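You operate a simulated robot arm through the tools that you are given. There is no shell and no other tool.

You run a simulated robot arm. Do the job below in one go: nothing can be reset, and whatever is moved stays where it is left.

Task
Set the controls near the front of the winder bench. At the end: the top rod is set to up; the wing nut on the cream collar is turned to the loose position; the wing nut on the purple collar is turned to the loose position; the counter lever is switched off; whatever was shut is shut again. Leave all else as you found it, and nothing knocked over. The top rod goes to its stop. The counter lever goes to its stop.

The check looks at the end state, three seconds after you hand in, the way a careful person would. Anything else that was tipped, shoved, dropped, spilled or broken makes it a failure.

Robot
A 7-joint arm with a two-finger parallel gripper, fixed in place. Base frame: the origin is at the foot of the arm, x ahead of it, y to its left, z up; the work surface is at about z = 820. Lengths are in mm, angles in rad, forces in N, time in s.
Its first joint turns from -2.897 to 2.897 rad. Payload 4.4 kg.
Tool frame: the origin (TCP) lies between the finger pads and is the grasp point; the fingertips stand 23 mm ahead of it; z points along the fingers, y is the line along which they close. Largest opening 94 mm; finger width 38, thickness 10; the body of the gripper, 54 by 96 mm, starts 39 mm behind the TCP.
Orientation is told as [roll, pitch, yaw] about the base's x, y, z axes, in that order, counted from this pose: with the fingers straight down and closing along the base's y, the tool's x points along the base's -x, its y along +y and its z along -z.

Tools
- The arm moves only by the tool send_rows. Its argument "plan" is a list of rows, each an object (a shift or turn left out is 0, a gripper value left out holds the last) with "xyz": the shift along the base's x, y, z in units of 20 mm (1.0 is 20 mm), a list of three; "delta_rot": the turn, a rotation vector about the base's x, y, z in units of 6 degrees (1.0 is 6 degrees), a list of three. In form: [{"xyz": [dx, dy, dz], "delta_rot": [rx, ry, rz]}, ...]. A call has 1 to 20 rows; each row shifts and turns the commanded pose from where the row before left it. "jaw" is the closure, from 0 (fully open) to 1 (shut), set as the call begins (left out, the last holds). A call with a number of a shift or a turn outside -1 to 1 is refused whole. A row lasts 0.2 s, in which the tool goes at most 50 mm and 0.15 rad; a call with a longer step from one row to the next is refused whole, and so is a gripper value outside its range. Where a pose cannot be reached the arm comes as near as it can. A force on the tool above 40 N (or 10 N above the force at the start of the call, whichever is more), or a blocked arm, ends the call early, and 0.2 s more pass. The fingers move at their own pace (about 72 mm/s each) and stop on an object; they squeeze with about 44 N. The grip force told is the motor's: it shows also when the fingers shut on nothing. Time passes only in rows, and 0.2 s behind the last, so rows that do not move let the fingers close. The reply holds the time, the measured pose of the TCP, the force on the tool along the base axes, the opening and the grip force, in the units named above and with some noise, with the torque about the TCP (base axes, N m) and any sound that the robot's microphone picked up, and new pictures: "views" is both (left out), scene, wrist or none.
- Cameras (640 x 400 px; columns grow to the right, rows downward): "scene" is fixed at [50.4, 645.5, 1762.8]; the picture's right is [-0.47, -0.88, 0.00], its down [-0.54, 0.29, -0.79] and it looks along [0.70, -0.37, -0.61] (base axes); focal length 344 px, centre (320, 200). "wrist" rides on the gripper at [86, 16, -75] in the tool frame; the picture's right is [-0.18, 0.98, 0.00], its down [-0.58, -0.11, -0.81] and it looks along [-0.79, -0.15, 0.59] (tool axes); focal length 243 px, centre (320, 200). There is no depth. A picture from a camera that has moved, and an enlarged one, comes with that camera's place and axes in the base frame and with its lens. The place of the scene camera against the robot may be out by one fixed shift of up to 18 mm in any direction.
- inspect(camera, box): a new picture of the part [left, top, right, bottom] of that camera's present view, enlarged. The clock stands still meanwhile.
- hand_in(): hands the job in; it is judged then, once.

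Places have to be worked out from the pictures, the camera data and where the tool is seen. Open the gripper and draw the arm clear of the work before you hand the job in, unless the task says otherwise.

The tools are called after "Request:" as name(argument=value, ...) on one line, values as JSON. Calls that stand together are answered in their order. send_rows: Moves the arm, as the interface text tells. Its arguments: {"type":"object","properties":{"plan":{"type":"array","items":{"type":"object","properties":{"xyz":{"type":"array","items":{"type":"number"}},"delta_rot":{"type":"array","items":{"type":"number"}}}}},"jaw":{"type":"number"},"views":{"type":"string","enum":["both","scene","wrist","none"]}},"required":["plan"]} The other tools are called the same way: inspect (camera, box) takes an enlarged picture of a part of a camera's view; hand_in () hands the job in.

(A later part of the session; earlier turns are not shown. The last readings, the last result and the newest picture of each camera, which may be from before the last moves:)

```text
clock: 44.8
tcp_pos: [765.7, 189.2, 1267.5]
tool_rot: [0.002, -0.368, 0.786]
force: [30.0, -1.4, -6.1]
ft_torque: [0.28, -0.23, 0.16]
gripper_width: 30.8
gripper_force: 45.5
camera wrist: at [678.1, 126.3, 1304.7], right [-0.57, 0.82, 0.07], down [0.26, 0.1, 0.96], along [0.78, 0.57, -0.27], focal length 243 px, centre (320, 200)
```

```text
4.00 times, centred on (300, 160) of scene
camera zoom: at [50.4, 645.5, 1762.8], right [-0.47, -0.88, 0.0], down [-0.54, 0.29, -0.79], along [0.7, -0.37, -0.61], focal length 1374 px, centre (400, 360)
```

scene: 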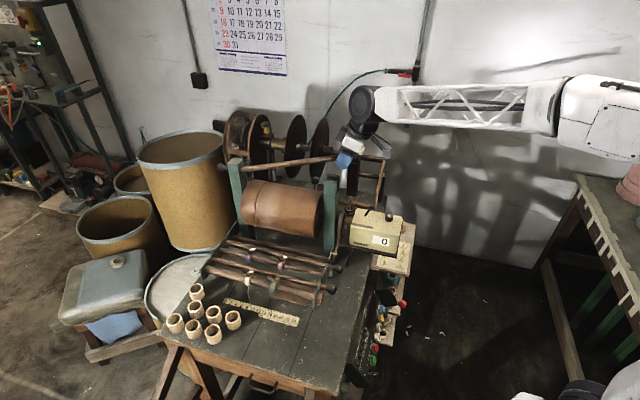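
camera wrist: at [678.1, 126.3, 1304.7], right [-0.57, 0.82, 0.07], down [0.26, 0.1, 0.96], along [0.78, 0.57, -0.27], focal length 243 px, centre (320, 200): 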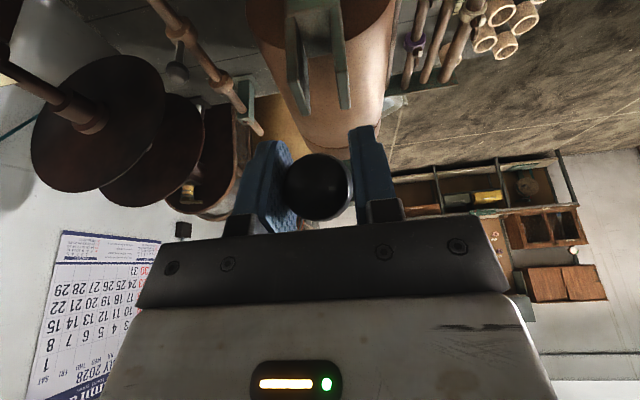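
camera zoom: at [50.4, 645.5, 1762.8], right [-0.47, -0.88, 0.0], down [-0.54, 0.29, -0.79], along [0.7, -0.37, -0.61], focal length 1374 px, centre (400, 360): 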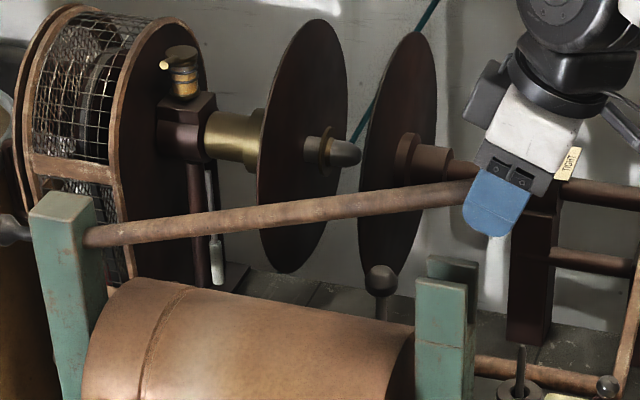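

The rod is at about 17° and still rising. I'll correct slightly for the pull toward the pivot and keep following the arc.

Request:
send_rows(plan=[{"xyz": [0.09, 0.065, 0.2], "delta_rot": [-0.1, 0.1, 0]}, {"xyz": [0.069, 0.065, 0.29], "delta_rot": [-0.1, 0.1, 0]}, {"xyz": [0.07, 0.07, 0.29], "delta_rot": [-0.1, 0.1, 0]}, {"xyz": [0.074, 0.074, 0.288], "delta_rot": [-0.1, 0.1, 0]}, {"xyz": [0.078, 0.078, 0.287], "delta_rot": [-0.1, 0.1, 0]}, {"xyz": [0.082, 0.082, 0.285], "delta_rot": [-0.1, 0.1, 0]}, {"xyz": [0.086, 0.086, 0.283], "delta_rot": [-0.1, 0.1, 0]}, {"xyz": [0.09, 0.09, 0.28], "delta_rot": [-0.1, 0.1, 0]}], jaw=1.0)

Request:
inspect(camera="scene", box=[220, 100, 380, 210])

```text
clock: 46.6
tcp_pos: [776.8, 201.8, 1312.1]
tool_rot: [0.001, -0.252, 0.786]
force: [-7.8, -7.4, 0.9]
ft_torque: [-0.41, 0.47, 0.08]
gripper_width: 30.7
gripper_force: 44.6
camera wrist: at [694.2, 142.1, 1362.4], right [-0.57, 0.82, 0.05], down [0.33, 0.18, 0.93], along [0.75, 0.54, -0.38], focal length 243 px, centre (320, 200)
```

scene: 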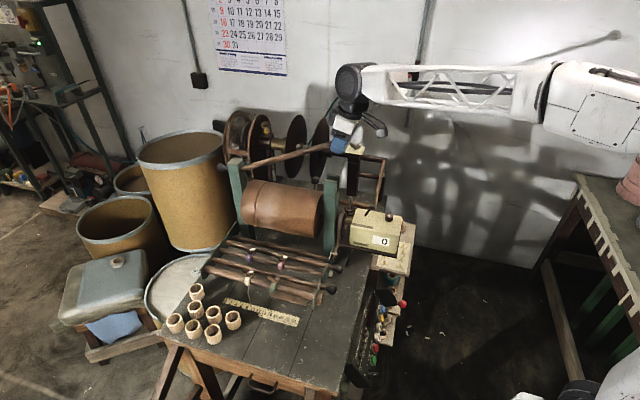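
wrist: 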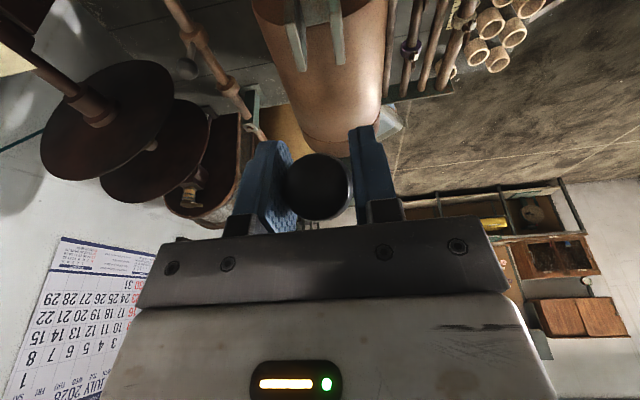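

```text
3.64 times, centred on (300, 155) of scene
camera zoom: at [50.4, 645.5, 1762.8], right [-0.47, -0.88, 0.0], down [-0.54, 0.29, -0.79], along [0.7, -0.37, -0.61], focal length 1250 px, centre (393, 364)
```

zoom: 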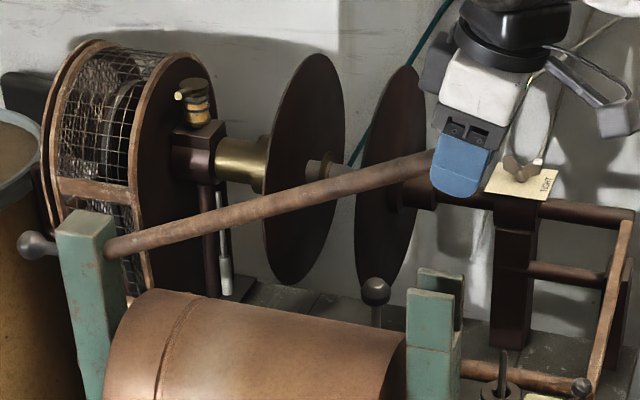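

Still rising freely at about 24°. Continuing up the arc.

Request:
send_rows(plan=[{"xyz": [0.07, 0.07, 0.28], "delta_rot": [-0.1, 0.1, 0]}, {"xyz": [0.092, 0.092, 0.28], "delta_rot": [-0.1, 0.1, 0]}, {"xyz": [0.095, 0.095, 0.277], "delta_rot": [-0.1, 0.1, 0]}, {"xyz": [0.099, 0.099, 0.275], "delta_rot": [-0.1, 0.1, 0]}, {"xyz": [0.102, 0.102, 0.272], "delta_rot": [-0.1, 0.1, 0]}, {"xyz": [0.105, 0.105, 0.27], "delta_rot": [-0.1, 0.1, 0]}, {"xyz": [0.109, 0.109, 0.267], "delta_rot": [-0.1, 0.1, 0]}, {"xyz": [0.112, 0.112, 0.264], "delta_rot": [-0.1, 0.1, 0]}], jaw=1.0)

Request:
inspect(camera="scene", box=[220, 90, 380, 200])

```text
clock: 48.4
tcp_pos: [793.2, 217.1, 1355.0]
tool_rot: [0.001, -0.133, 0.788]
force: [23.0, 4.1, -14.9]
ft_torque: [-0.19, 0.25, 0.14]
gripper_width: 30.7
gripper_force: 45.5
camera wrist: at [714.9, 162.9, 1417.1], right [-0.57, 0.82, 0.03], down [0.41, 0.26, 0.88], along [0.71, 0.51, -0.48], focal length 243 px, centre (320, 200)
```

scene: 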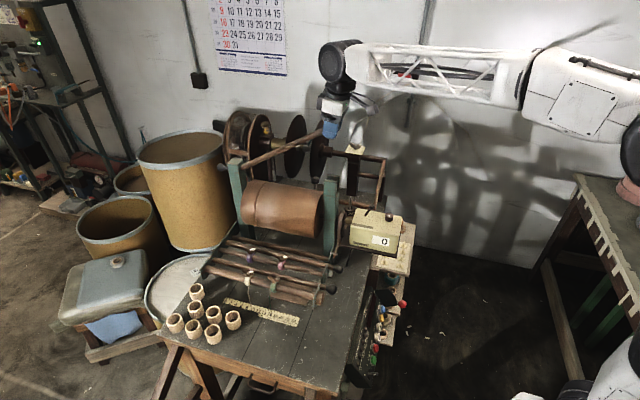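
wrist: 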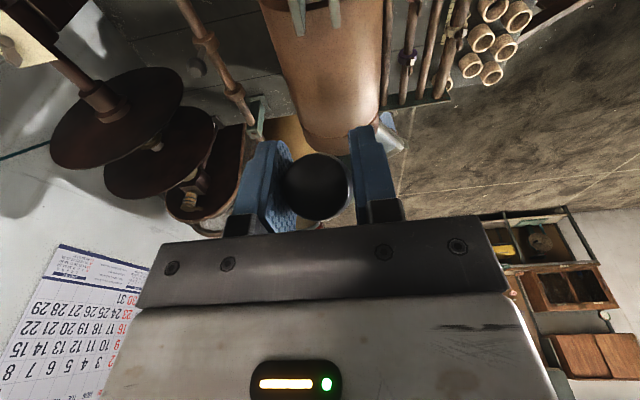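

```text
3.64 times, centred on (300, 145) of scene
camera zoom: at [50.4, 645.5, 1762.8], right [-0.47, -0.88, 0.0], down [-0.54, 0.29, -0.79], along [0.7, -0.37, -0.61], focal length 1250 px, centre (393, 400)
```

zoom: 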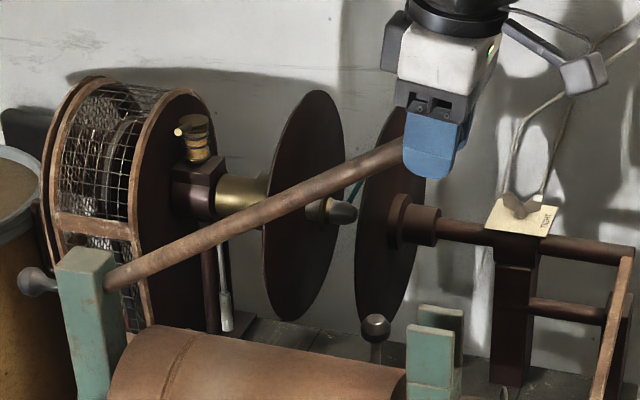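

About 31° now with somewhat more downward pull. I'll continue in smaller steps to find the stop.

Request:
send_rows(plan=[{"xyz": [0.12, 0.1, 0.15], "delta_rot": [-0.1, 0.1, 0]}, {"xyz": [0.1, 0.1, 0.2], "delta_rot": [-0.08, 0.08, 0]}, {"xyz": [0.09, 0.09, 0.2], "delta_rot": [-0.08, 0.08, 0]}, {"xyz": [0.09, 0.09, 0.2], "delta_rot": [-0.08, 0.08, 0]}], jaw=1.0)

Request:
inspect(camera="scene", box=[220, 90, 380, 200])

```text
clock: 49.4
tcp_pos: [800.6, 224.9, 1372.5]
tool_rot: [-0.001, -0.083, 0.786]
force: [6.4, -3.9, -0.6]
ft_torque: [0.5, -0.3, -0.02]
gripper_width: 31.0
gripper_force: 44.7
camera wrist: at [724.5, 172.6, 1437.7], right [-0.57, 0.82, 0.02], down [0.44, 0.29, 0.85], along [0.7, 0.49, -0.52], focal length 243 px, centre (320, 200)
```

scene: 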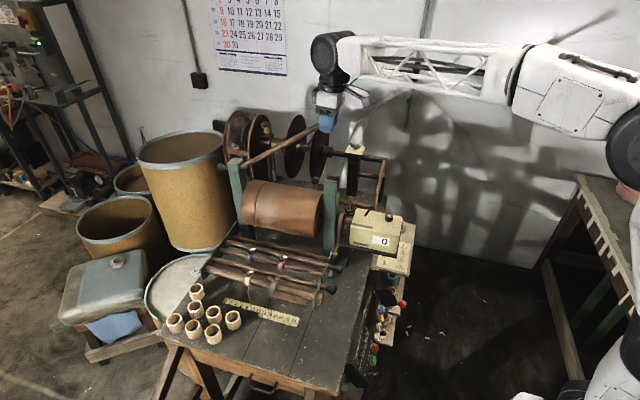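
wrist: 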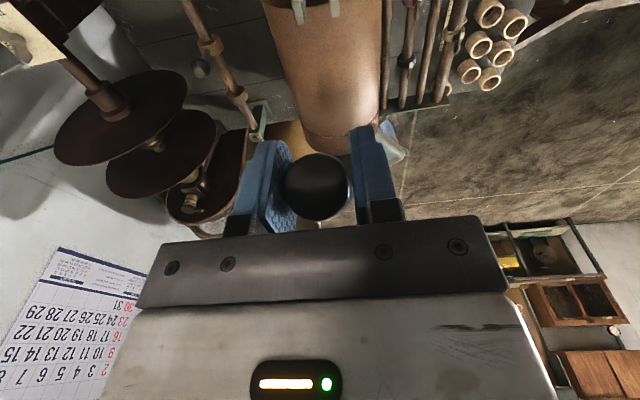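

```text
3.64 times, centred on (300, 145) of scene
camera zoom: at [50.4, 645.5, 1762.8], right [-0.47, -0.88, 0.0], down [-0.54, 0.29, -0.79], along [0.7, -0.37, -0.61], focal length 1250 px, centre (393, 400)
```

zoom: 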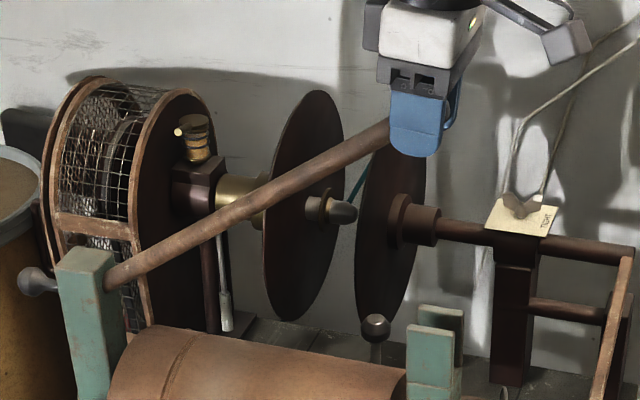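

No stop yet (about 34°), and forces are low. Continuing up.

Request:
send_rows(plan=[{"xyz": [0.124, 0.122, 0.254], "delta_rot": [-0.1, 0.1, 0]}, {"xyz": [0.127, 0.127, 0.251], "delta_rot": [-0.1, 0.1, 0]}, {"xyz": [0.13, 0.13, 0.248], "delta_rot": [-0.1, 0.1, 0]}, {"xyz": [0.133, 0.133, 0.245], "delta_rot": [-0.1, 0.1, 0]}, {"xyz": [0.136, 0.136, 0.241], "delta_rot": [-0.1, 0.1, 0]}, {"xyz": [0.139, 0.139, 0.237], "delta_rot": [-0.1, 0.1, 0]}, {"xyz": [0.142, 0.142, 0.233], "delta_rot": [-0.1, 0.1, 0]}, {"xyz": [0.145, 0.145, 0.23], "delta_rot": [-0.1, 0.1, 0]}], jaw=1.0)

Request:
inspect(camera="scene", box=[220, 80, 380, 200])

```text
clock: 51.2
tcp_pos: [823.3, 246.2, 1409.8]
tool_rot: [0.003, 0.035, 0.787]
force: [-4.5, 5.8, -1.3]
ft_torque: [0.22, -0.12, 0.06]
gripper_width: 30.8
gripper_force: 45.0
camera wrist: at [752.2, 200.1, 1486.5], right [-0.57, 0.82, -0.01], down [0.51, 0.35, 0.78], along [0.65, 0.44, -0.62], focal length 243 px, centre (320, 200)
```

scene: 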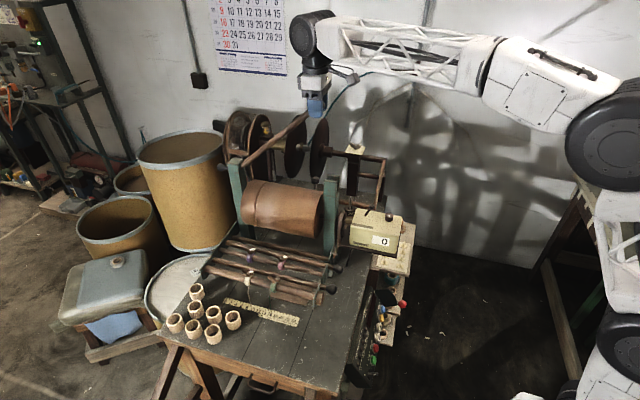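
wrist: 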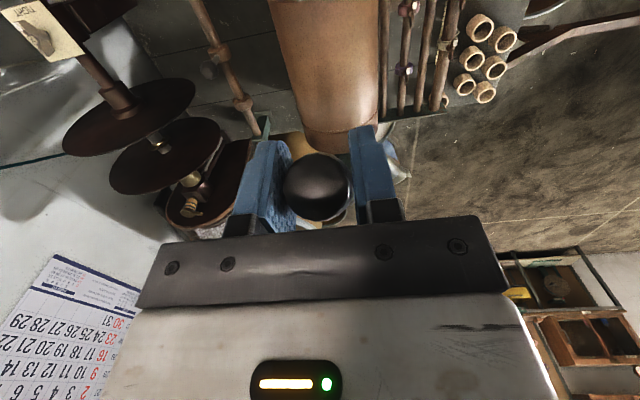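

```text
3.33 times, centred on (300, 140) of scene
camera zoom: at [50.4, 645.5, 1762.8], right [-0.47, -0.88, 0.0], down [-0.54, 0.29, -0.79], along [0.7, -0.37, -0.61], focal length 1145 px, centre (387, 400)
```

zoom: 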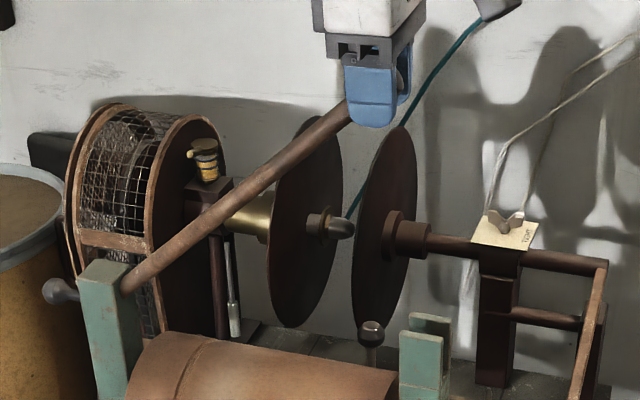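

Still free at about 41°. Continuing, now keeping the hand vertical.

Request:
send_rows(plan=[{"xyz": [0.145, 0.145, 0.23]}, {"xyz": [0.147, 0.147, 0.227]}, {"xyz": [0.15, 0.15, 0.223]}, {"xyz": [0.153, 0.153, 0.219]}, {"xyz": [0.156, 0.156, 0.215]}, {"xyz": [0.158, 0.158, 0.211]}, {"xyz": [0.161, 0.161, 0.207]}, {"xyz": [0.164, 0.164, 0.203]}], jaw=1.0)

Request:
inspect(camera="scene", box=[220, 60, 380, 200])

```text
clock: 53.0
tcp_pos: [846.7, 271.4, 1444.9]
tool_rot: [0.001, 0.036, 0.785]
force: [-5.3, 5.2, -7.7]
ft_torque: [-0.9, 0.84, -0.06]
gripper_width: 30.9
gripper_force: 44.7
camera wrist: at [776.9, 224.9, 1521.5], right [-0.57, 0.82, -0.01], down [0.51, 0.35, 0.78], along [0.65, 0.44, -0.62], focal length 243 px, centre (320, 200)
```

scene: 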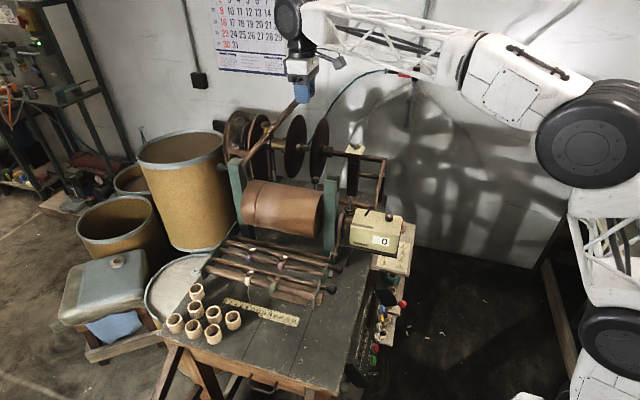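
wrist: 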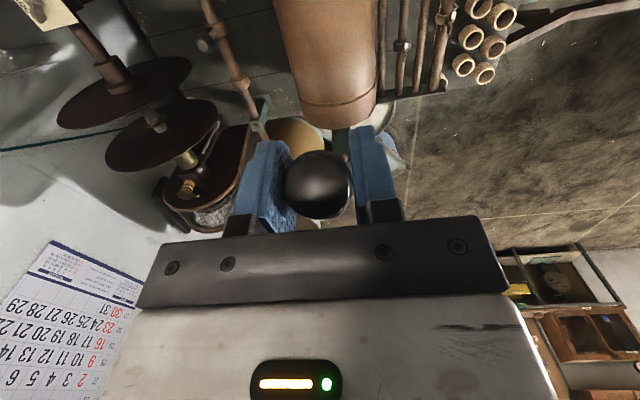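

```text
2.86 times, centred on (300, 130) of scene
camera zoom: at [50.4, 645.5, 1762.8], right [-0.47, -0.88, 0.0], down [-0.54, 0.29, -0.79], along [0.7, -0.37, -0.61], focal length 982 px, centre (377, 400)
```

zoom: 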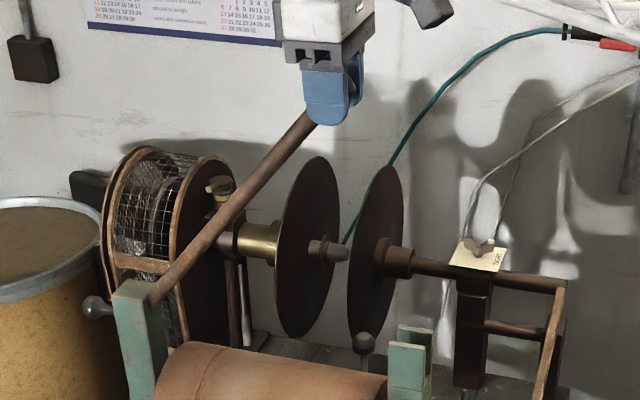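

About 48° and still free. Continuing up the arc with the hand rotating along.

Request:
send_rows(plan=[{"xyz": [0.164, 0.164, 0.203], "delta_rot": [-0.12, 0.12, 0]}, {"xyz": [0.166, 0.166, 0.199], "delta_rot": [-0.12, 0.12, 0]}, {"xyz": [0.168, 0.168, 0.195], "delta_rot": [-0.12, 0.12, 0]}, {"xyz": [0.171, 0.171, 0.19], "delta_rot": [-0.12, 0.12, 0]}, {"xyz": [0.173, 0.173, 0.186], "delta_rot": [-0.12, 0.12, 0]}, {"xyz": [0.175, 0.175, 0.182], "delta_rot": [-0.12, 0.12, 0]}, {"xyz": [0.178, 0.178, 0.177], "delta_rot": [-0.12, 0.12, 0]}, {"xyz": [0.18, 0.18, 0.172], "delta_rot": [-0.12, 0.12, 0]}], jaw=1.0)

Request:
inspect(camera="scene", box=[220, 60, 380, 200])

```text
clock: 54.8
tcp_pos: [874.4, 298.8, 1473.4]
tool_rot: [0.001, 0.177, 0.788]
force: [-4.0, 9.5, -5.5]
ft_torque: [0.44, -0.37, 0.06]
gripper_width: 30.9
gripper_force: 44.3
camera wrist: at [813.0, 261.0, 1562.2], right [-0.57, 0.82, -0.03], down [0.58, 0.43, 0.69], along [0.58, 0.37, -0.72], focal length 243 px, centre (320, 200)
```

scene: 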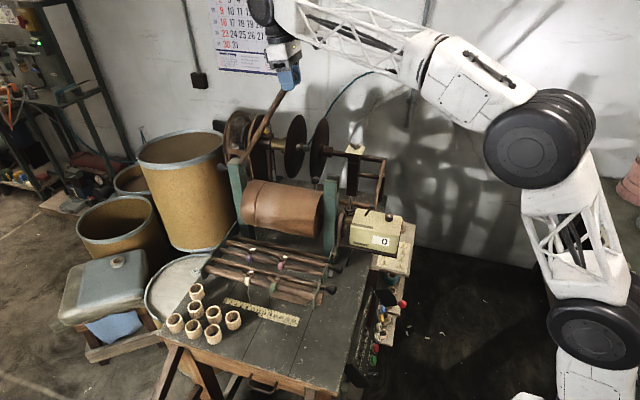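
wrist: 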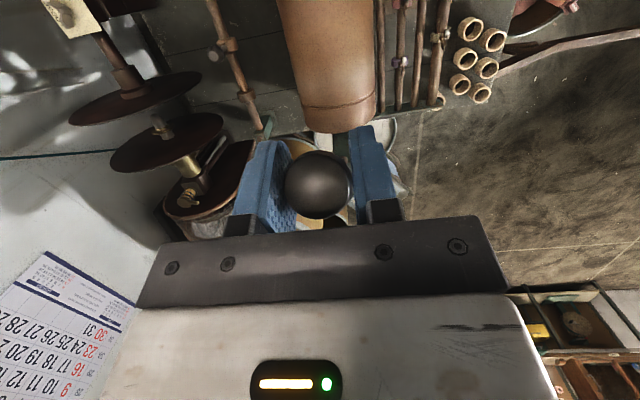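

```text
2.86 times, centred on (300, 130) of scene
camera zoom: at [50.4, 645.5, 1762.8], right [-0.47, -0.88, 0.0], down [-0.54, 0.29, -0.79], along [0.7, -0.37, -0.61], focal length 982 px, centre (377, 400)
```

zoom: 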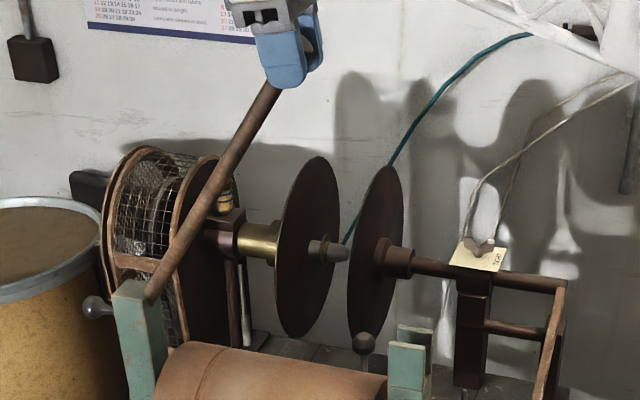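

Still free at about 55°. Continuing along the arc.

Request:
send_rows(plan=[{"xyz": [0.179, 0.179, 0.173], "delta_rot": [-0.12, 0.12, 0]}, {"xyz": [0.181, 0.181, 0.169], "delta_rot": [-0.12, 0.12, 0]}, {"xyz": [0.183, 0.183, 0.164], "delta_rot": [-0.12, 0.12, 0]}, {"xyz": [0.185, 0.185, 0.16], "delta_rot": [-0.12, 0.12, 0]}, {"xyz": [0.187, 0.187, 0.155], "delta_rot": [-0.12, 0.12, 0]}, {"xyz": [0.189, 0.189, 0.15], "delta_rot": [-0.12, 0.12, 0]}, {"xyz": [0.191, 0.191, 0.146], "delta_rot": [-0.12, 0.12, 0]}, {"xyz": [0.193, 0.193, 0.141], "delta_rot": [-0.12, 0.12, 0]}], jaw=1.0)

Request:
inspect(camera="scene", box=[220, 40, 380, 200])

```text
clock: 56.4
tcp_pos: [887.9, 313.0, 1487.8]
tool_rot: [-0.003, 0.283, 0.783]
force: [10.3, -8.9, -0.7]
ft_torque: [0.15, -0.23, 0.09]
gripper_width: 30.9
gripper_force: 45.1
out of reach, approached as far as the arm can: row 6, 7, 8
stopped in row 8: the force on the tool passed its limit at 43 N (the readings are from after the stop); the commanded pose is now the measured one
camera wrist: at [833.7, 282.6, 1582.2], right [-0.57, 0.82, -0.05], down [0.63, 0.48, 0.61], along [0.53, 0.31, -0.79], focal length 243 px, centre (320, 200)
```

scene: 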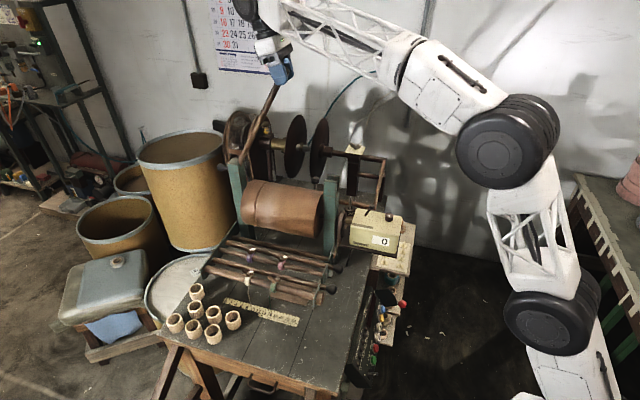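
wrist: 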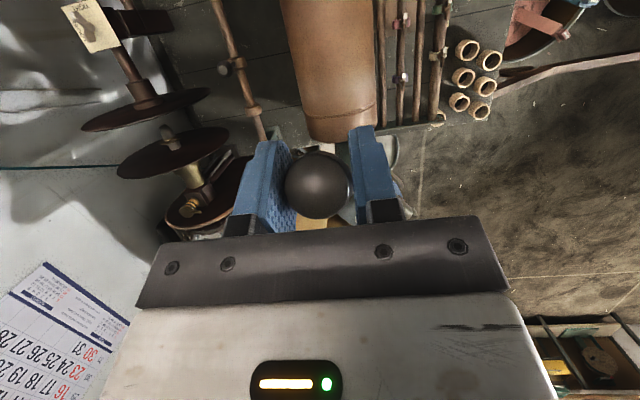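

```text
2.50 times, centred on (300, 120) of scene
camera zoom: at [50.4, 645.5, 1762.8], right [-0.47, -0.88, 0.0], down [-0.54, 0.29, -0.79], along [0.7, -0.37, -0.61], focal length 859 px, centre (370, 400)
```

zoom: 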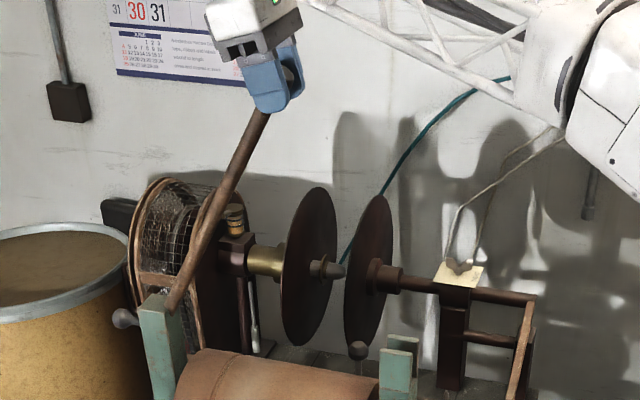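

The last rows went out of reach because the hand tilts away, so the 43 N stop may not be the rod's own stop (it's at about 60°). While holding the knob, I'll tilt the hand back to a better-reaching angle, pivoting around the knob.

Request:
send_rows(plan=[{"delta_rot": [0.35, -0.35, 0]}, {"delta_rot": [0.35, -0.35, 0]}, {"delta_rot": [0.35, -0.35, 0]}, {"delta_rot": [0.35, -0.35, 0]}, {"delta_rot": [0.35, -0.35, 0]}, {"delta_rot": [0.35, -0.35, 0]}], jaw=1.0, views="wrist")

```text
clock: 57.8
tcp_pos: [888.4, 314.0, 1486.6]
tool_rot: [0.001, -0.027, 0.781]
force: [21.4, -25.7, -1.8]
ft_torque: [-0.75, 0.93, 0.07]
gripper_width: 31.1
gripper_force: 45.0
camera wrist: at [815.2, 264.0, 1558.4], right [-0.56, 0.83, 0.0], down [0.47, 0.32, 0.82], along [0.68, 0.46, -0.57], focal length 243 px, centre (320, 200)
```

wrist: 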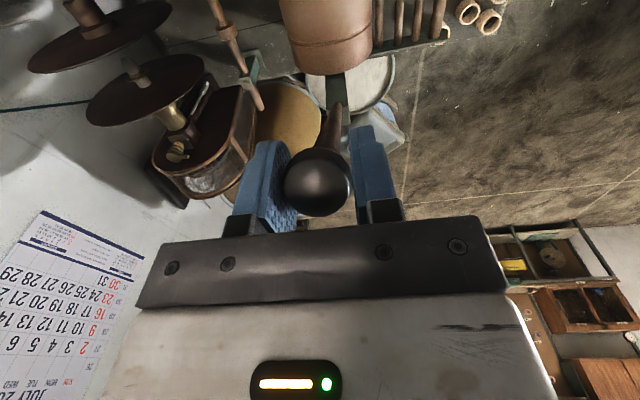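

The hand pivoted fine; there's 33 N sideways so I'll ease about 1 mm sideways and tilt a bit further, then continue pushing along the arc.

Request:
send_rows(plan=[{"xyz": [0.025, -0.03, 0]}, {"xyz": [0.015, -0.02, 0], "delta_rot": [0.35, -0.35, 0]}, {"delta_rot": [0.35, -0.35, 0]}, {"delta_rot": [0.35, -0.35, 0]}, {"delta_rot": [0.35, -0.35, 0]}, {"delta_rot": [0.35, -0.35, 0]}], jaw=1.0, views="wrist")

```text
clock: 59.2
tcp_pos: [888.3, 313.4, 1486.7]
tool_rot: [-0.001, -0.287, 0.783]
force: [7.5, -13.6, 0.1]
ft_torque: [-0.9, 0.8, 0.06]
gripper_width: 31.0
gripper_force: 44.6
camera wrist: at [804.2, 253.0, 1533.7], right [-0.57, 0.82, 0.05], down [0.31, 0.15, 0.94], along [0.76, 0.55, -0.34], focal length 243 px, centre (320, 200)
```

wrist: 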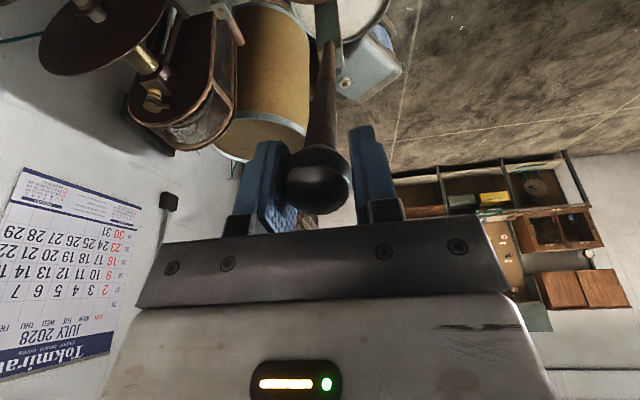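

Now pushing on along the arc at about 60° in small steps to see if there's a real stop.

Request:
send_rows(plan=[{"xyz": [0.08, 0.07, 0.06]}, {"xyz": [0.08, 0.08, 0.06]}, {"xyz": [0.08, 0.08, 0.06]}, {"xyz": [0.08, 0.08, 0.06]}, {"xyz": [0.08, 0.08, 0.06]}, {"xyz": [0.08, 0.08, 0.06]}], jaw=1.0)

Request:
inspect(camera="scene", box=[220, 40, 380, 200])

```text
clock: 60.6
tcp_pos: [898.2, 323.0, 1494.7]
tool_rot: [-0.001, -0.286, 0.783]
force: [-3.0, -3.1, -2.4]
ft_torque: [-0.73, 0.69, 0.1]
gripper_width: 30.7
gripper_force: 45.1
camera wrist: at [813.8, 262.4, 1541.1], right [-0.57, 0.82, 0.05], down [0.31, 0.16, 0.94], along [0.76, 0.55, -0.34], focal length 243 px, centre (320, 200)
```

scene: 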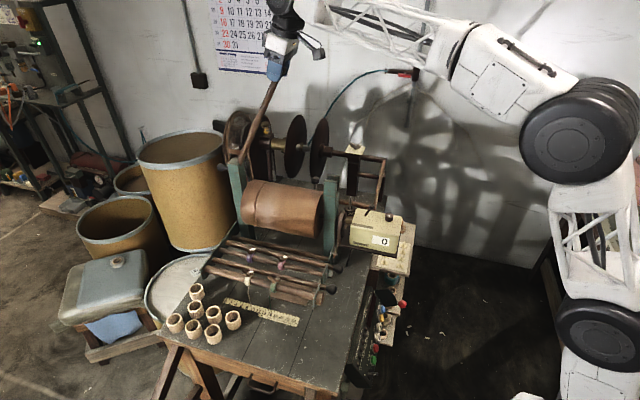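
wrist: 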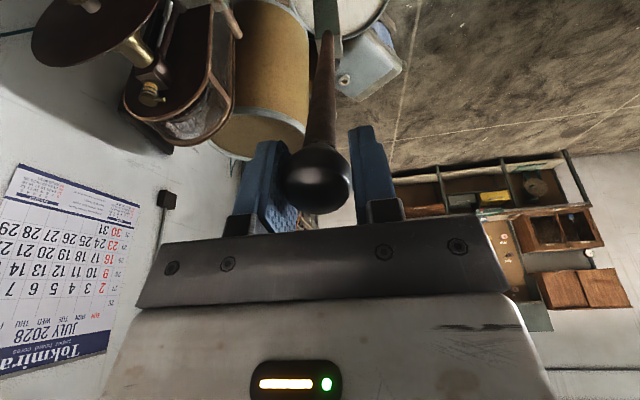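

```text
2.50 times, centred on (300, 120) of scene
camera zoom: at [50.4, 645.5, 1762.8], right [-0.47, -0.88, 0.0], down [-0.54, 0.29, -0.79], along [0.7, -0.37, -0.61], focal length 859 px, centre (370, 400)
```

zoom: 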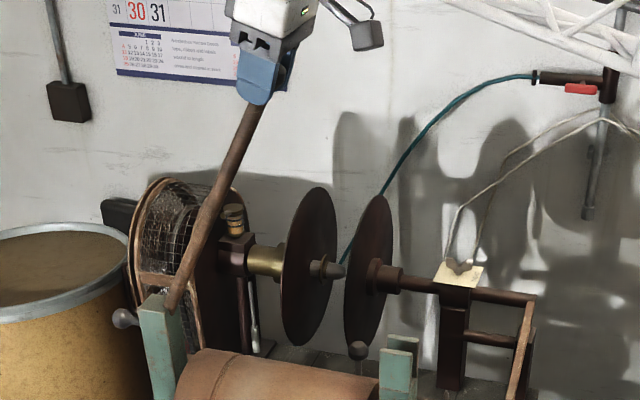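

It still moves freely at about 62°, so the earlier stop was only reach. Continuing upward.

Request:
send_rows(plan=[{"xyz": [0.157, 0.157, 0.115], "delta_rot": [-0.05, 0.05, 0]}, {"xyz": [0.158, 0.158, 0.112], "delta_rot": [-0.05, 0.05, 0]}, {"xyz": [0.159, 0.159, 0.109], "delta_rot": [-0.05, 0.05, 0]}, {"xyz": [0.16, 0.16, 0.106], "delta_rot": [-0.05, 0.05, 0]}, {"xyz": [0.161, 0.161, 0.103], "delta_rot": [-0.05, 0.05, 0]}, {"xyz": [0.162, 0.162, 0.1], "delta_rot": [-0.05, 0.05, 0]}, {"xyz": [0.163, 0.163, 0.096], "delta_rot": [-0.05, 0.05, 0]}, {"xyz": [0.164, 0.164, 0.092], "delta_rot": [-0.05, 0.05, 0]}], jaw=1.0)

Request:
inspect(camera="scene", box=[220, 40, 380, 200])

```text
clock: 62.4
tcp_pos: [924.4, 348.8, 1512.3]
tool_rot: [0.0, -0.228, 0.782]
force: [-3.8, 1.9, -3.2]
ft_torque: [-0.51, 0.43, 0.04]
gripper_width: 30.7
gripper_force: 45.4
camera wrist: at [841.8, 290.4, 1563.8], right [-0.57, 0.82, 0.04], down [0.35, 0.19, 0.92], along [0.75, 0.53, -0.4], focal length 243 px, centre (320, 200)
```

scene: 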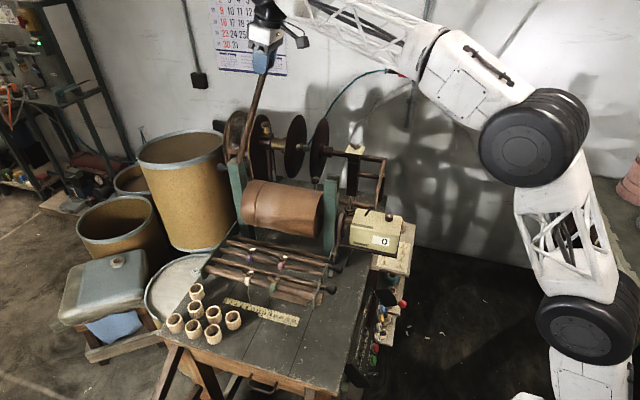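
wrist: 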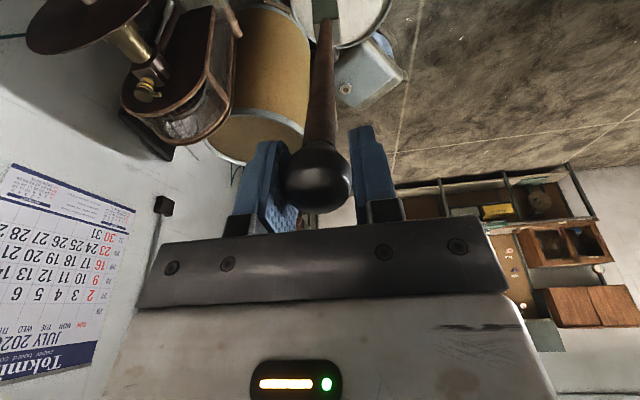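

```text
2.50 times, centred on (300, 120) of scene
camera zoom: at [50.4, 645.5, 1762.8], right [-0.47, -0.88, 0.0], down [-0.54, 0.29, -0.79], along [0.7, -0.37, -0.61], focal length 859 px, centre (370, 400)
```

zoom: 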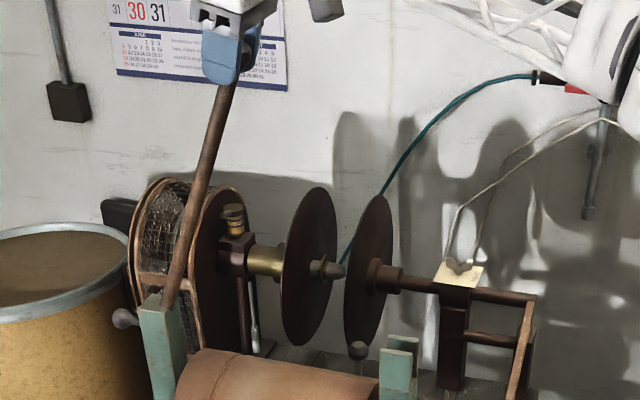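

About 68° and still free. Continuing, tilting the hand forward for reach.

Request:
send_rows(plan=[{"xyz": [0.164, 0.164, 0.09], "delta_rot": [0.2, -0.2, 0]}, {"xyz": [0.165, 0.165, 0.087], "delta_rot": [0.2, -0.2, 0]}, {"xyz": [0.166, 0.166, 0.084], "delta_rot": [0.2, -0.2, 0]}, {"xyz": [0.167, 0.167, 0.08], "delta_rot": [0.2, -0.2, 0]}, {"xyz": [0.168, 0.168, 0.076], "delta_rot": [0.2, -0.2, 0]}, {"xyz": [0.169, 0.169, 0.072], "delta_rot": [0.2, -0.2, 0]}, {"xyz": [0.17, 0.17, 0.068], "delta_rot": [0.2, -0.2, 0]}, {"xyz": [0.17, 0.17, 0.065], "delta_rot": [0.2, -0.2, 0]}], jaw=1.0)

Request:
inspect(camera="scene", box=[220, 40, 380, 200])

```text
clock: 64.2
tcp_pos: [952.2, 375.6, 1523.6]
tool_rot: [0.0, -0.466, 0.782]
force: [-9.2, 4.1, 2.7]
ft_torque: [-0.91, 0.85, -0.08]
gripper_width: 30.8
gripper_force: 44.5
camera wrist: at [861.7, 310.4, 1551.6], right [-0.58, 0.81, 0.08], down [0.19, 0.03, 0.98], along [0.8, 0.58, -0.17], focal length 243 px, centre (320, 200)
```

scene: 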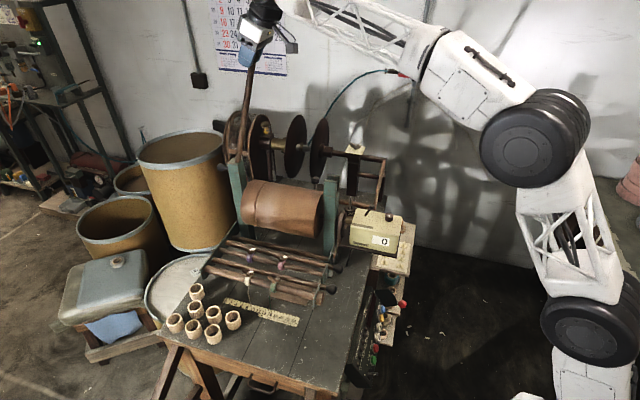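
wrist: 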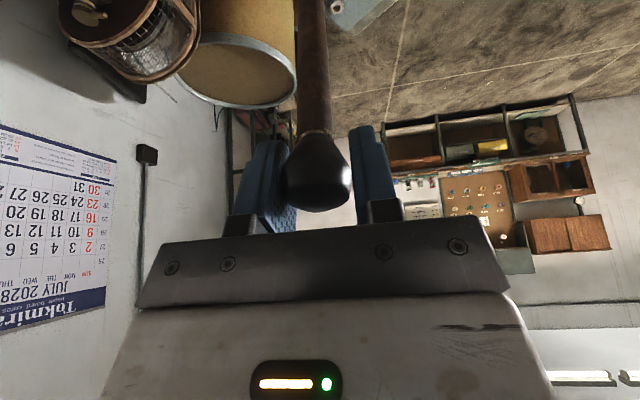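

```text
2.50 times, centred on (300, 120) of scene
camera zoom: at [50.4, 645.5, 1762.8], right [-0.47, -0.88, 0.0], down [-0.54, 0.29, -0.79], along [0.7, -0.37, -0.61], focal length 859 px, centre (370, 400)
```

zoom: 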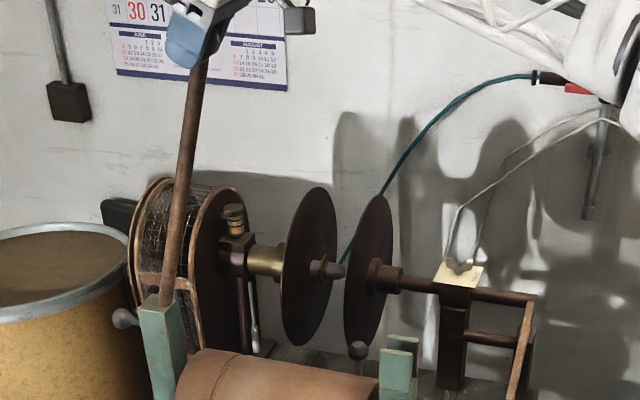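

About 74° now, still free. Continuing.

Request:
send_rows(plan=[{"xyz": [0.171, 0.171, 0.06], "delta_rot": [0.15, -0.15, 0]}, {"xyz": [0.172, 0.172, 0.056], "delta_rot": [0.15, -0.15, 0]}, {"xyz": [0.173, 0.173, 0.052], "delta_rot": [0.15, -0.15, 0]}, {"xyz": [0.173, 0.173, 0.048], "delta_rot": [0.15, -0.15, 0]}, {"xyz": [0.174, 0.174, 0.044], "delta_rot": [0.15, -0.15, 0]}, {"xyz": [0.174, 0.174, 0.04], "delta_rot": [0.15, -0.15, 0]}, {"xyz": [0.175, 0.175, 0.036], "delta_rot": [0.15, -0.15, 0]}, {"xyz": [0.175, 0.175, 0.032], "delta_rot": [0.15, -0.15, 0]}], jaw=1.0)

Request:
inspect(camera="scene", box=[200, 20, 360, 200])

```text
clock: 66.0
tcp_pos: [978.5, 404.1, 1531.1]
tool_rot: [0.002, -0.643, 0.782]
force: [-7.6, -0.6, 10.7]
ft_torque: [-0.93, 0.99, -0.02]
gripper_width: 30.6
gripper_force: 45.0
camera wrist: at [887.0, 335.7, 1538.6], right [-0.59, 0.8, 0.11], down [0.06, -0.09, 0.99], along [0.81, 0.59, 0.0], focal length 243 px, centre (320, 200)
```

scene: 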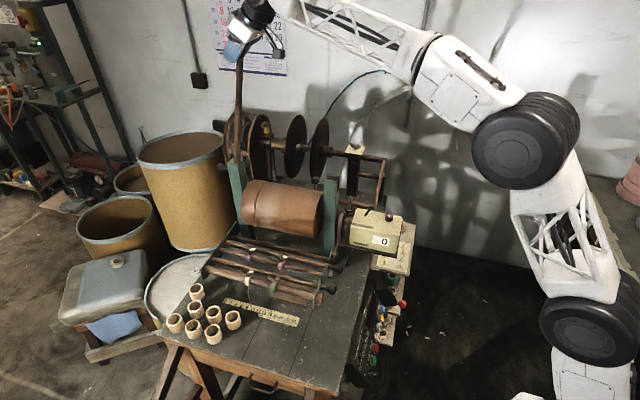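
wrist: 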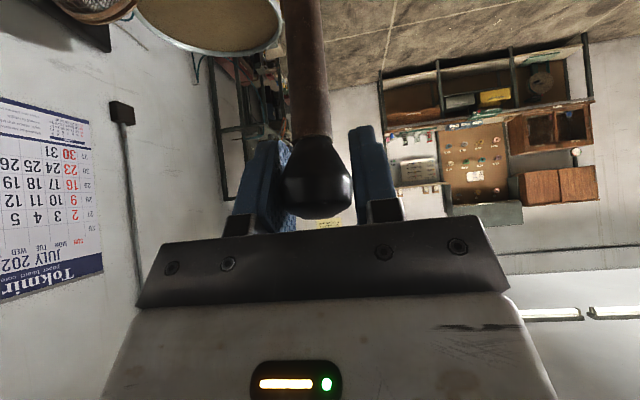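

```text
2.22 times, centred on (280, 110) of scene
camera zoom: at [50.4, 645.5, 1762.8], right [-0.47, -0.88, 0.0], down [-0.54, 0.29, -0.79], along [0.7, -0.37, -0.61], focal length 764 px, centre (409, 400)
```

zoom: 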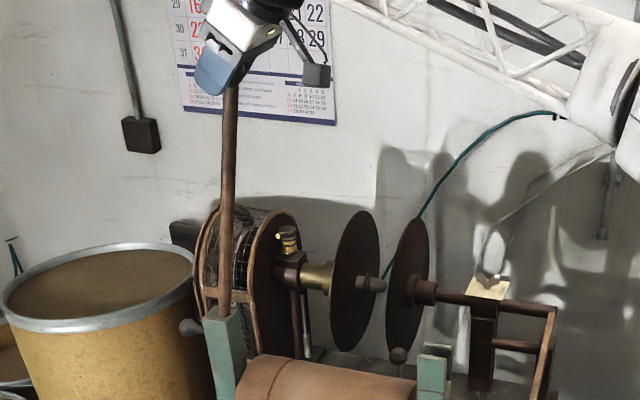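

About 80°, nearly upright. Continuing toward vertical with a small upward correction.

Request:
send_rows(plan=[{"xyz": [0.174, 0.174, 0.08], "delta_rot": [0.15, -0.15, 0]}, {"xyz": [0.175, 0.175, 0.06], "delta_rot": [0.15, -0.15, 0]}, {"xyz": [0.176, 0.176, 0.03], "delta_rot": [0.15, -0.15, 0]}, {"xyz": [0.176, 0.176, 0.024], "delta_rot": [0.15, -0.15, 0]}, {"xyz": [0.176, 0.176, 0.02], "delta_rot": [0.15, -0.15, 0]}, {"xyz": [0.177, 0.177, 0.015], "delta_rot": [0.15, -0.15, 0]}, {"xyz": [0.177, 0.177, 0.01], "delta_rot": [0.15, -0.15, 0]}, {"xyz": [0.177, 0.177, 0.006], "delta_rot": [0.15, -0.15, 0]}], jaw=1.0)

Request:
inspect(camera="scene", box=[200, 20, 360, 200])

```text
clock: 67.8
tcp_pos: [1006.8, 430.4, 1536.7]
tool_rot: [0.001, -0.822, 0.782]
force: [-3.4, -2.1, 10.9]
ft_torque: [-0.89, 0.94, -0.04]
gripper_width: 31.5
gripper_force: 45.0
camera wrist: at [915.1, 363.9, 1523.9], right [-0.6, 0.79, 0.14], down [-0.06, -0.22, 0.97], along [0.79, 0.58, 0.18], focal length 243 px, centre (320, 200)
```

scene: 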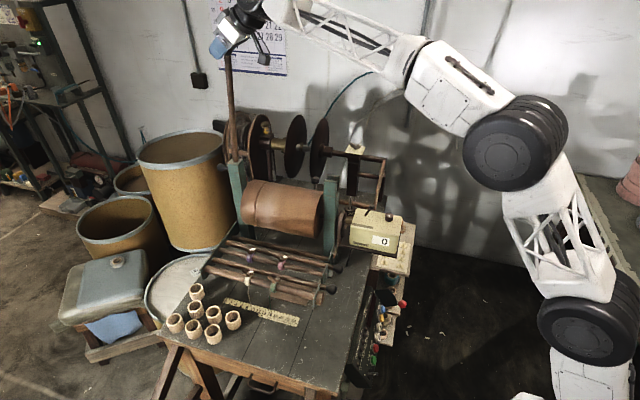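
wrist: 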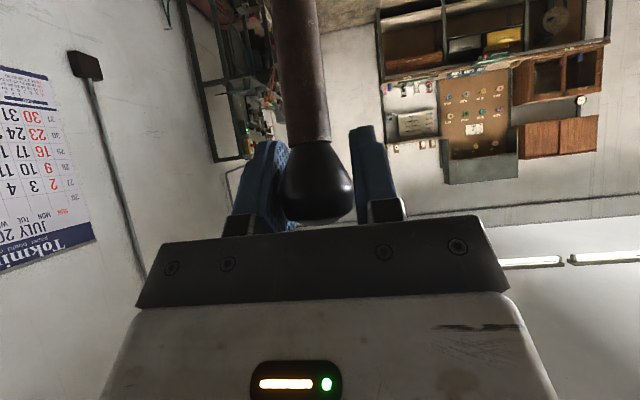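

```text
2.22 times, centred on (280, 110) of scene
camera zoom: at [50.4, 645.5, 1762.8], right [-0.47, -0.88, 0.0], down [-0.54, 0.29, -0.79], along [0.7, -0.37, -0.61], focal length 764 px, centre (409, 400)
```

zoom: 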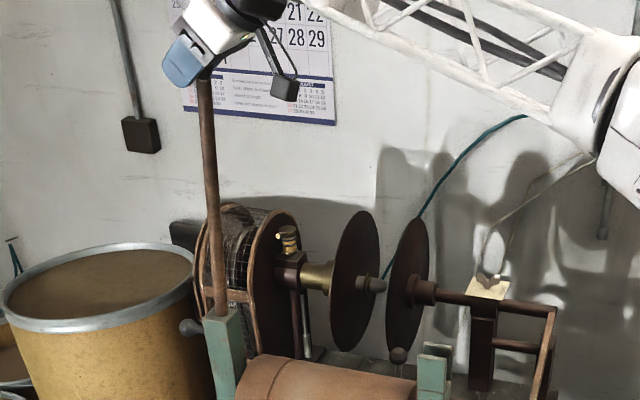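

About 86°, still no stop. Continuing past upright, carefully.

Request:
send_rows(plan=[{"xyz": [0.15, 0.15, 0.05], "delta_rot": [0.1, -0.1, 0]}, {"xyz": [0.15, 0.15, 0.02], "delta_rot": [0.1, -0.1, 0]}, {"xyz": [0.15, 0.15, 0.0], "delta_rot": [0.1, -0.1, 0]}, {"xyz": [0.15, 0.15, 0.0], "delta_rot": [0.1, -0.1, 0]}, {"xyz": [0.15, 0.15, -0.005], "delta_rot": [0.1, -0.1, 0]}, {"xyz": [0.15, 0.15, -0.01], "delta_rot": [0.1, -0.1, 0]}], jaw=1.0)

Request:
inspect(camera="scene", box=[200, 20, 360, 200])

```text
clock: 69.2
tcp_pos: [1023.7, 450.5, 1537.5]
tool_rot: [0.001, -0.91, 0.783]
force: [-2.3, -2.3, 13.8]
ft_torque: [-0.99, 0.97, 0.02]
gripper_width: 31.0
gripper_force: 44.9
camera wrist: at [934.2, 382.9, 1514.3], right [-0.61, 0.78, 0.15], down [-0.12, -0.27, 0.95], along [0.78, 0.57, 0.26], focal length 243 px, centre (320, 200)
```

scene: 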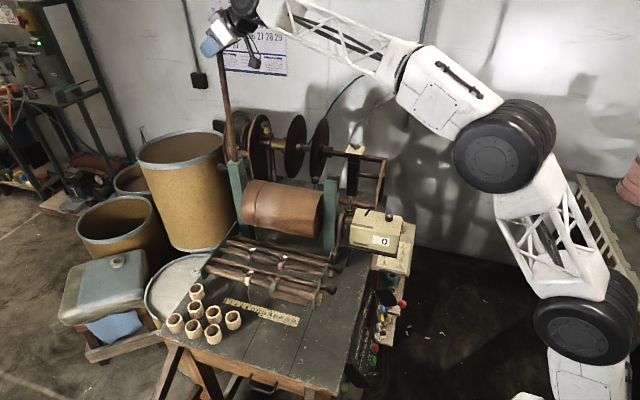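
wrist: 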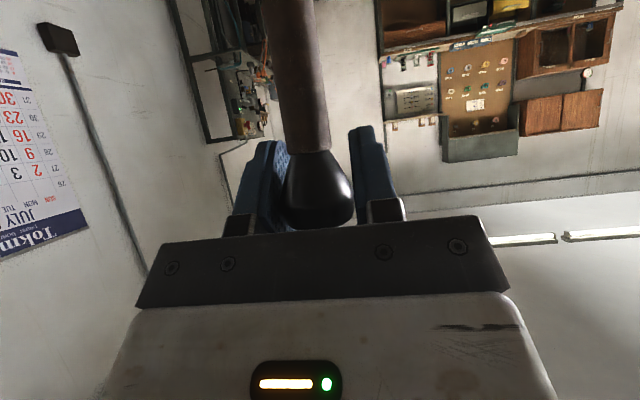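

```text
2.22 times, centred on (280, 110) of scene
camera zoom: at [50.4, 645.5, 1762.8], right [-0.47, -0.88, 0.0], down [-0.54, 0.29, -0.79], along [0.7, -0.37, -0.61], focal length 764 px, centre (409, 400)
```

zoom: 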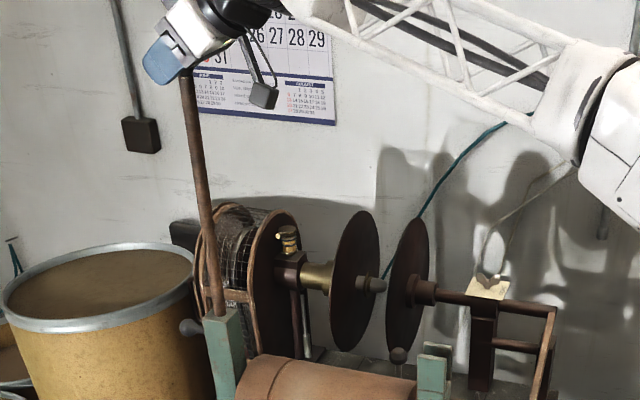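

About 90° with no resistance along the swing. Continuing in small steps until it blocks or the reach ends.

Request:
send_rows(plan=[{"xyz": [0.15, 0.15, 0.06], "delta_rot": [0.1, -0.1, 0]}, {"xyz": [0.15, 0.15, 0.0], "delta_rot": [0.1, -0.1, 0]}, {"xyz": [0.15, 0.15, -0.01], "delta_rot": [0.1, -0.1, 0]}, {"xyz": [0.15, 0.15, -0.015], "delta_rot": [0.1, -0.1, 0]}, {"xyz": [0.15, 0.15, -0.02], "delta_rot": [0.1, -0.1, 0]}, {"xyz": [0.15, 0.15, -0.025], "delta_rot": [0.1, -0.1, 0]}], jaw=1.0)

Request:
inspect(camera="scene", box=[200, 20, 360, 200])

```text
clock: 70.6
tcp_pos: [1042.0, 467.7, 1536.4]
tool_rot: [0.005, -0.998, 0.782]
force: [-11.3, 8.1, 5.0]
ft_torque: [-0.93, 0.9, -0.19]
gripper_width: 31.0
gripper_force: 45.3
camera wrist: at [954.1, 402.7, 1504.2], right [-0.62, 0.77, 0.16], down [-0.18, -0.33, 0.93], along [0.76, 0.55, 0.35], focal length 243 px, centre (320, 200)
```

scene: 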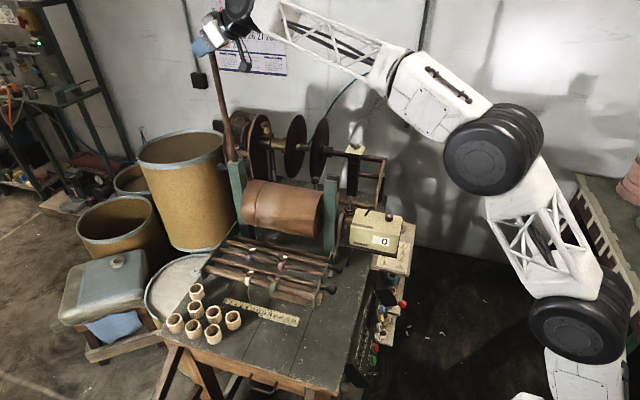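
wrist: 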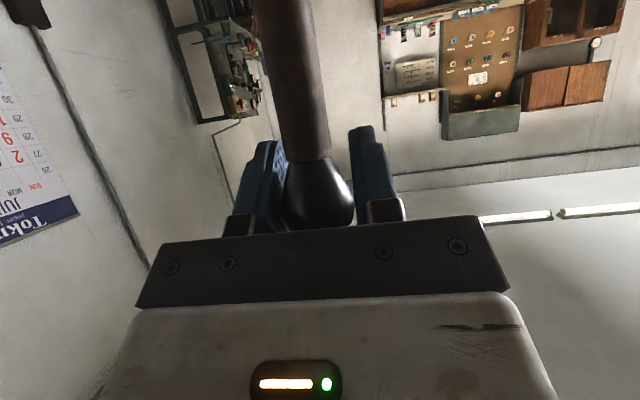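

```text
2.22 times, centred on (280, 110) of scene
camera zoom: at [50.4, 645.5, 1762.8], right [-0.47, -0.88, 0.0], down [-0.54, 0.29, -0.79], along [0.7, -0.37, -0.61], focal length 764 px, centre (409, 400)
```

zoom: 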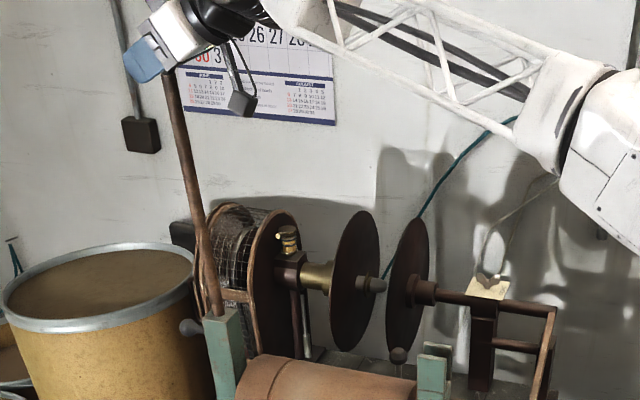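

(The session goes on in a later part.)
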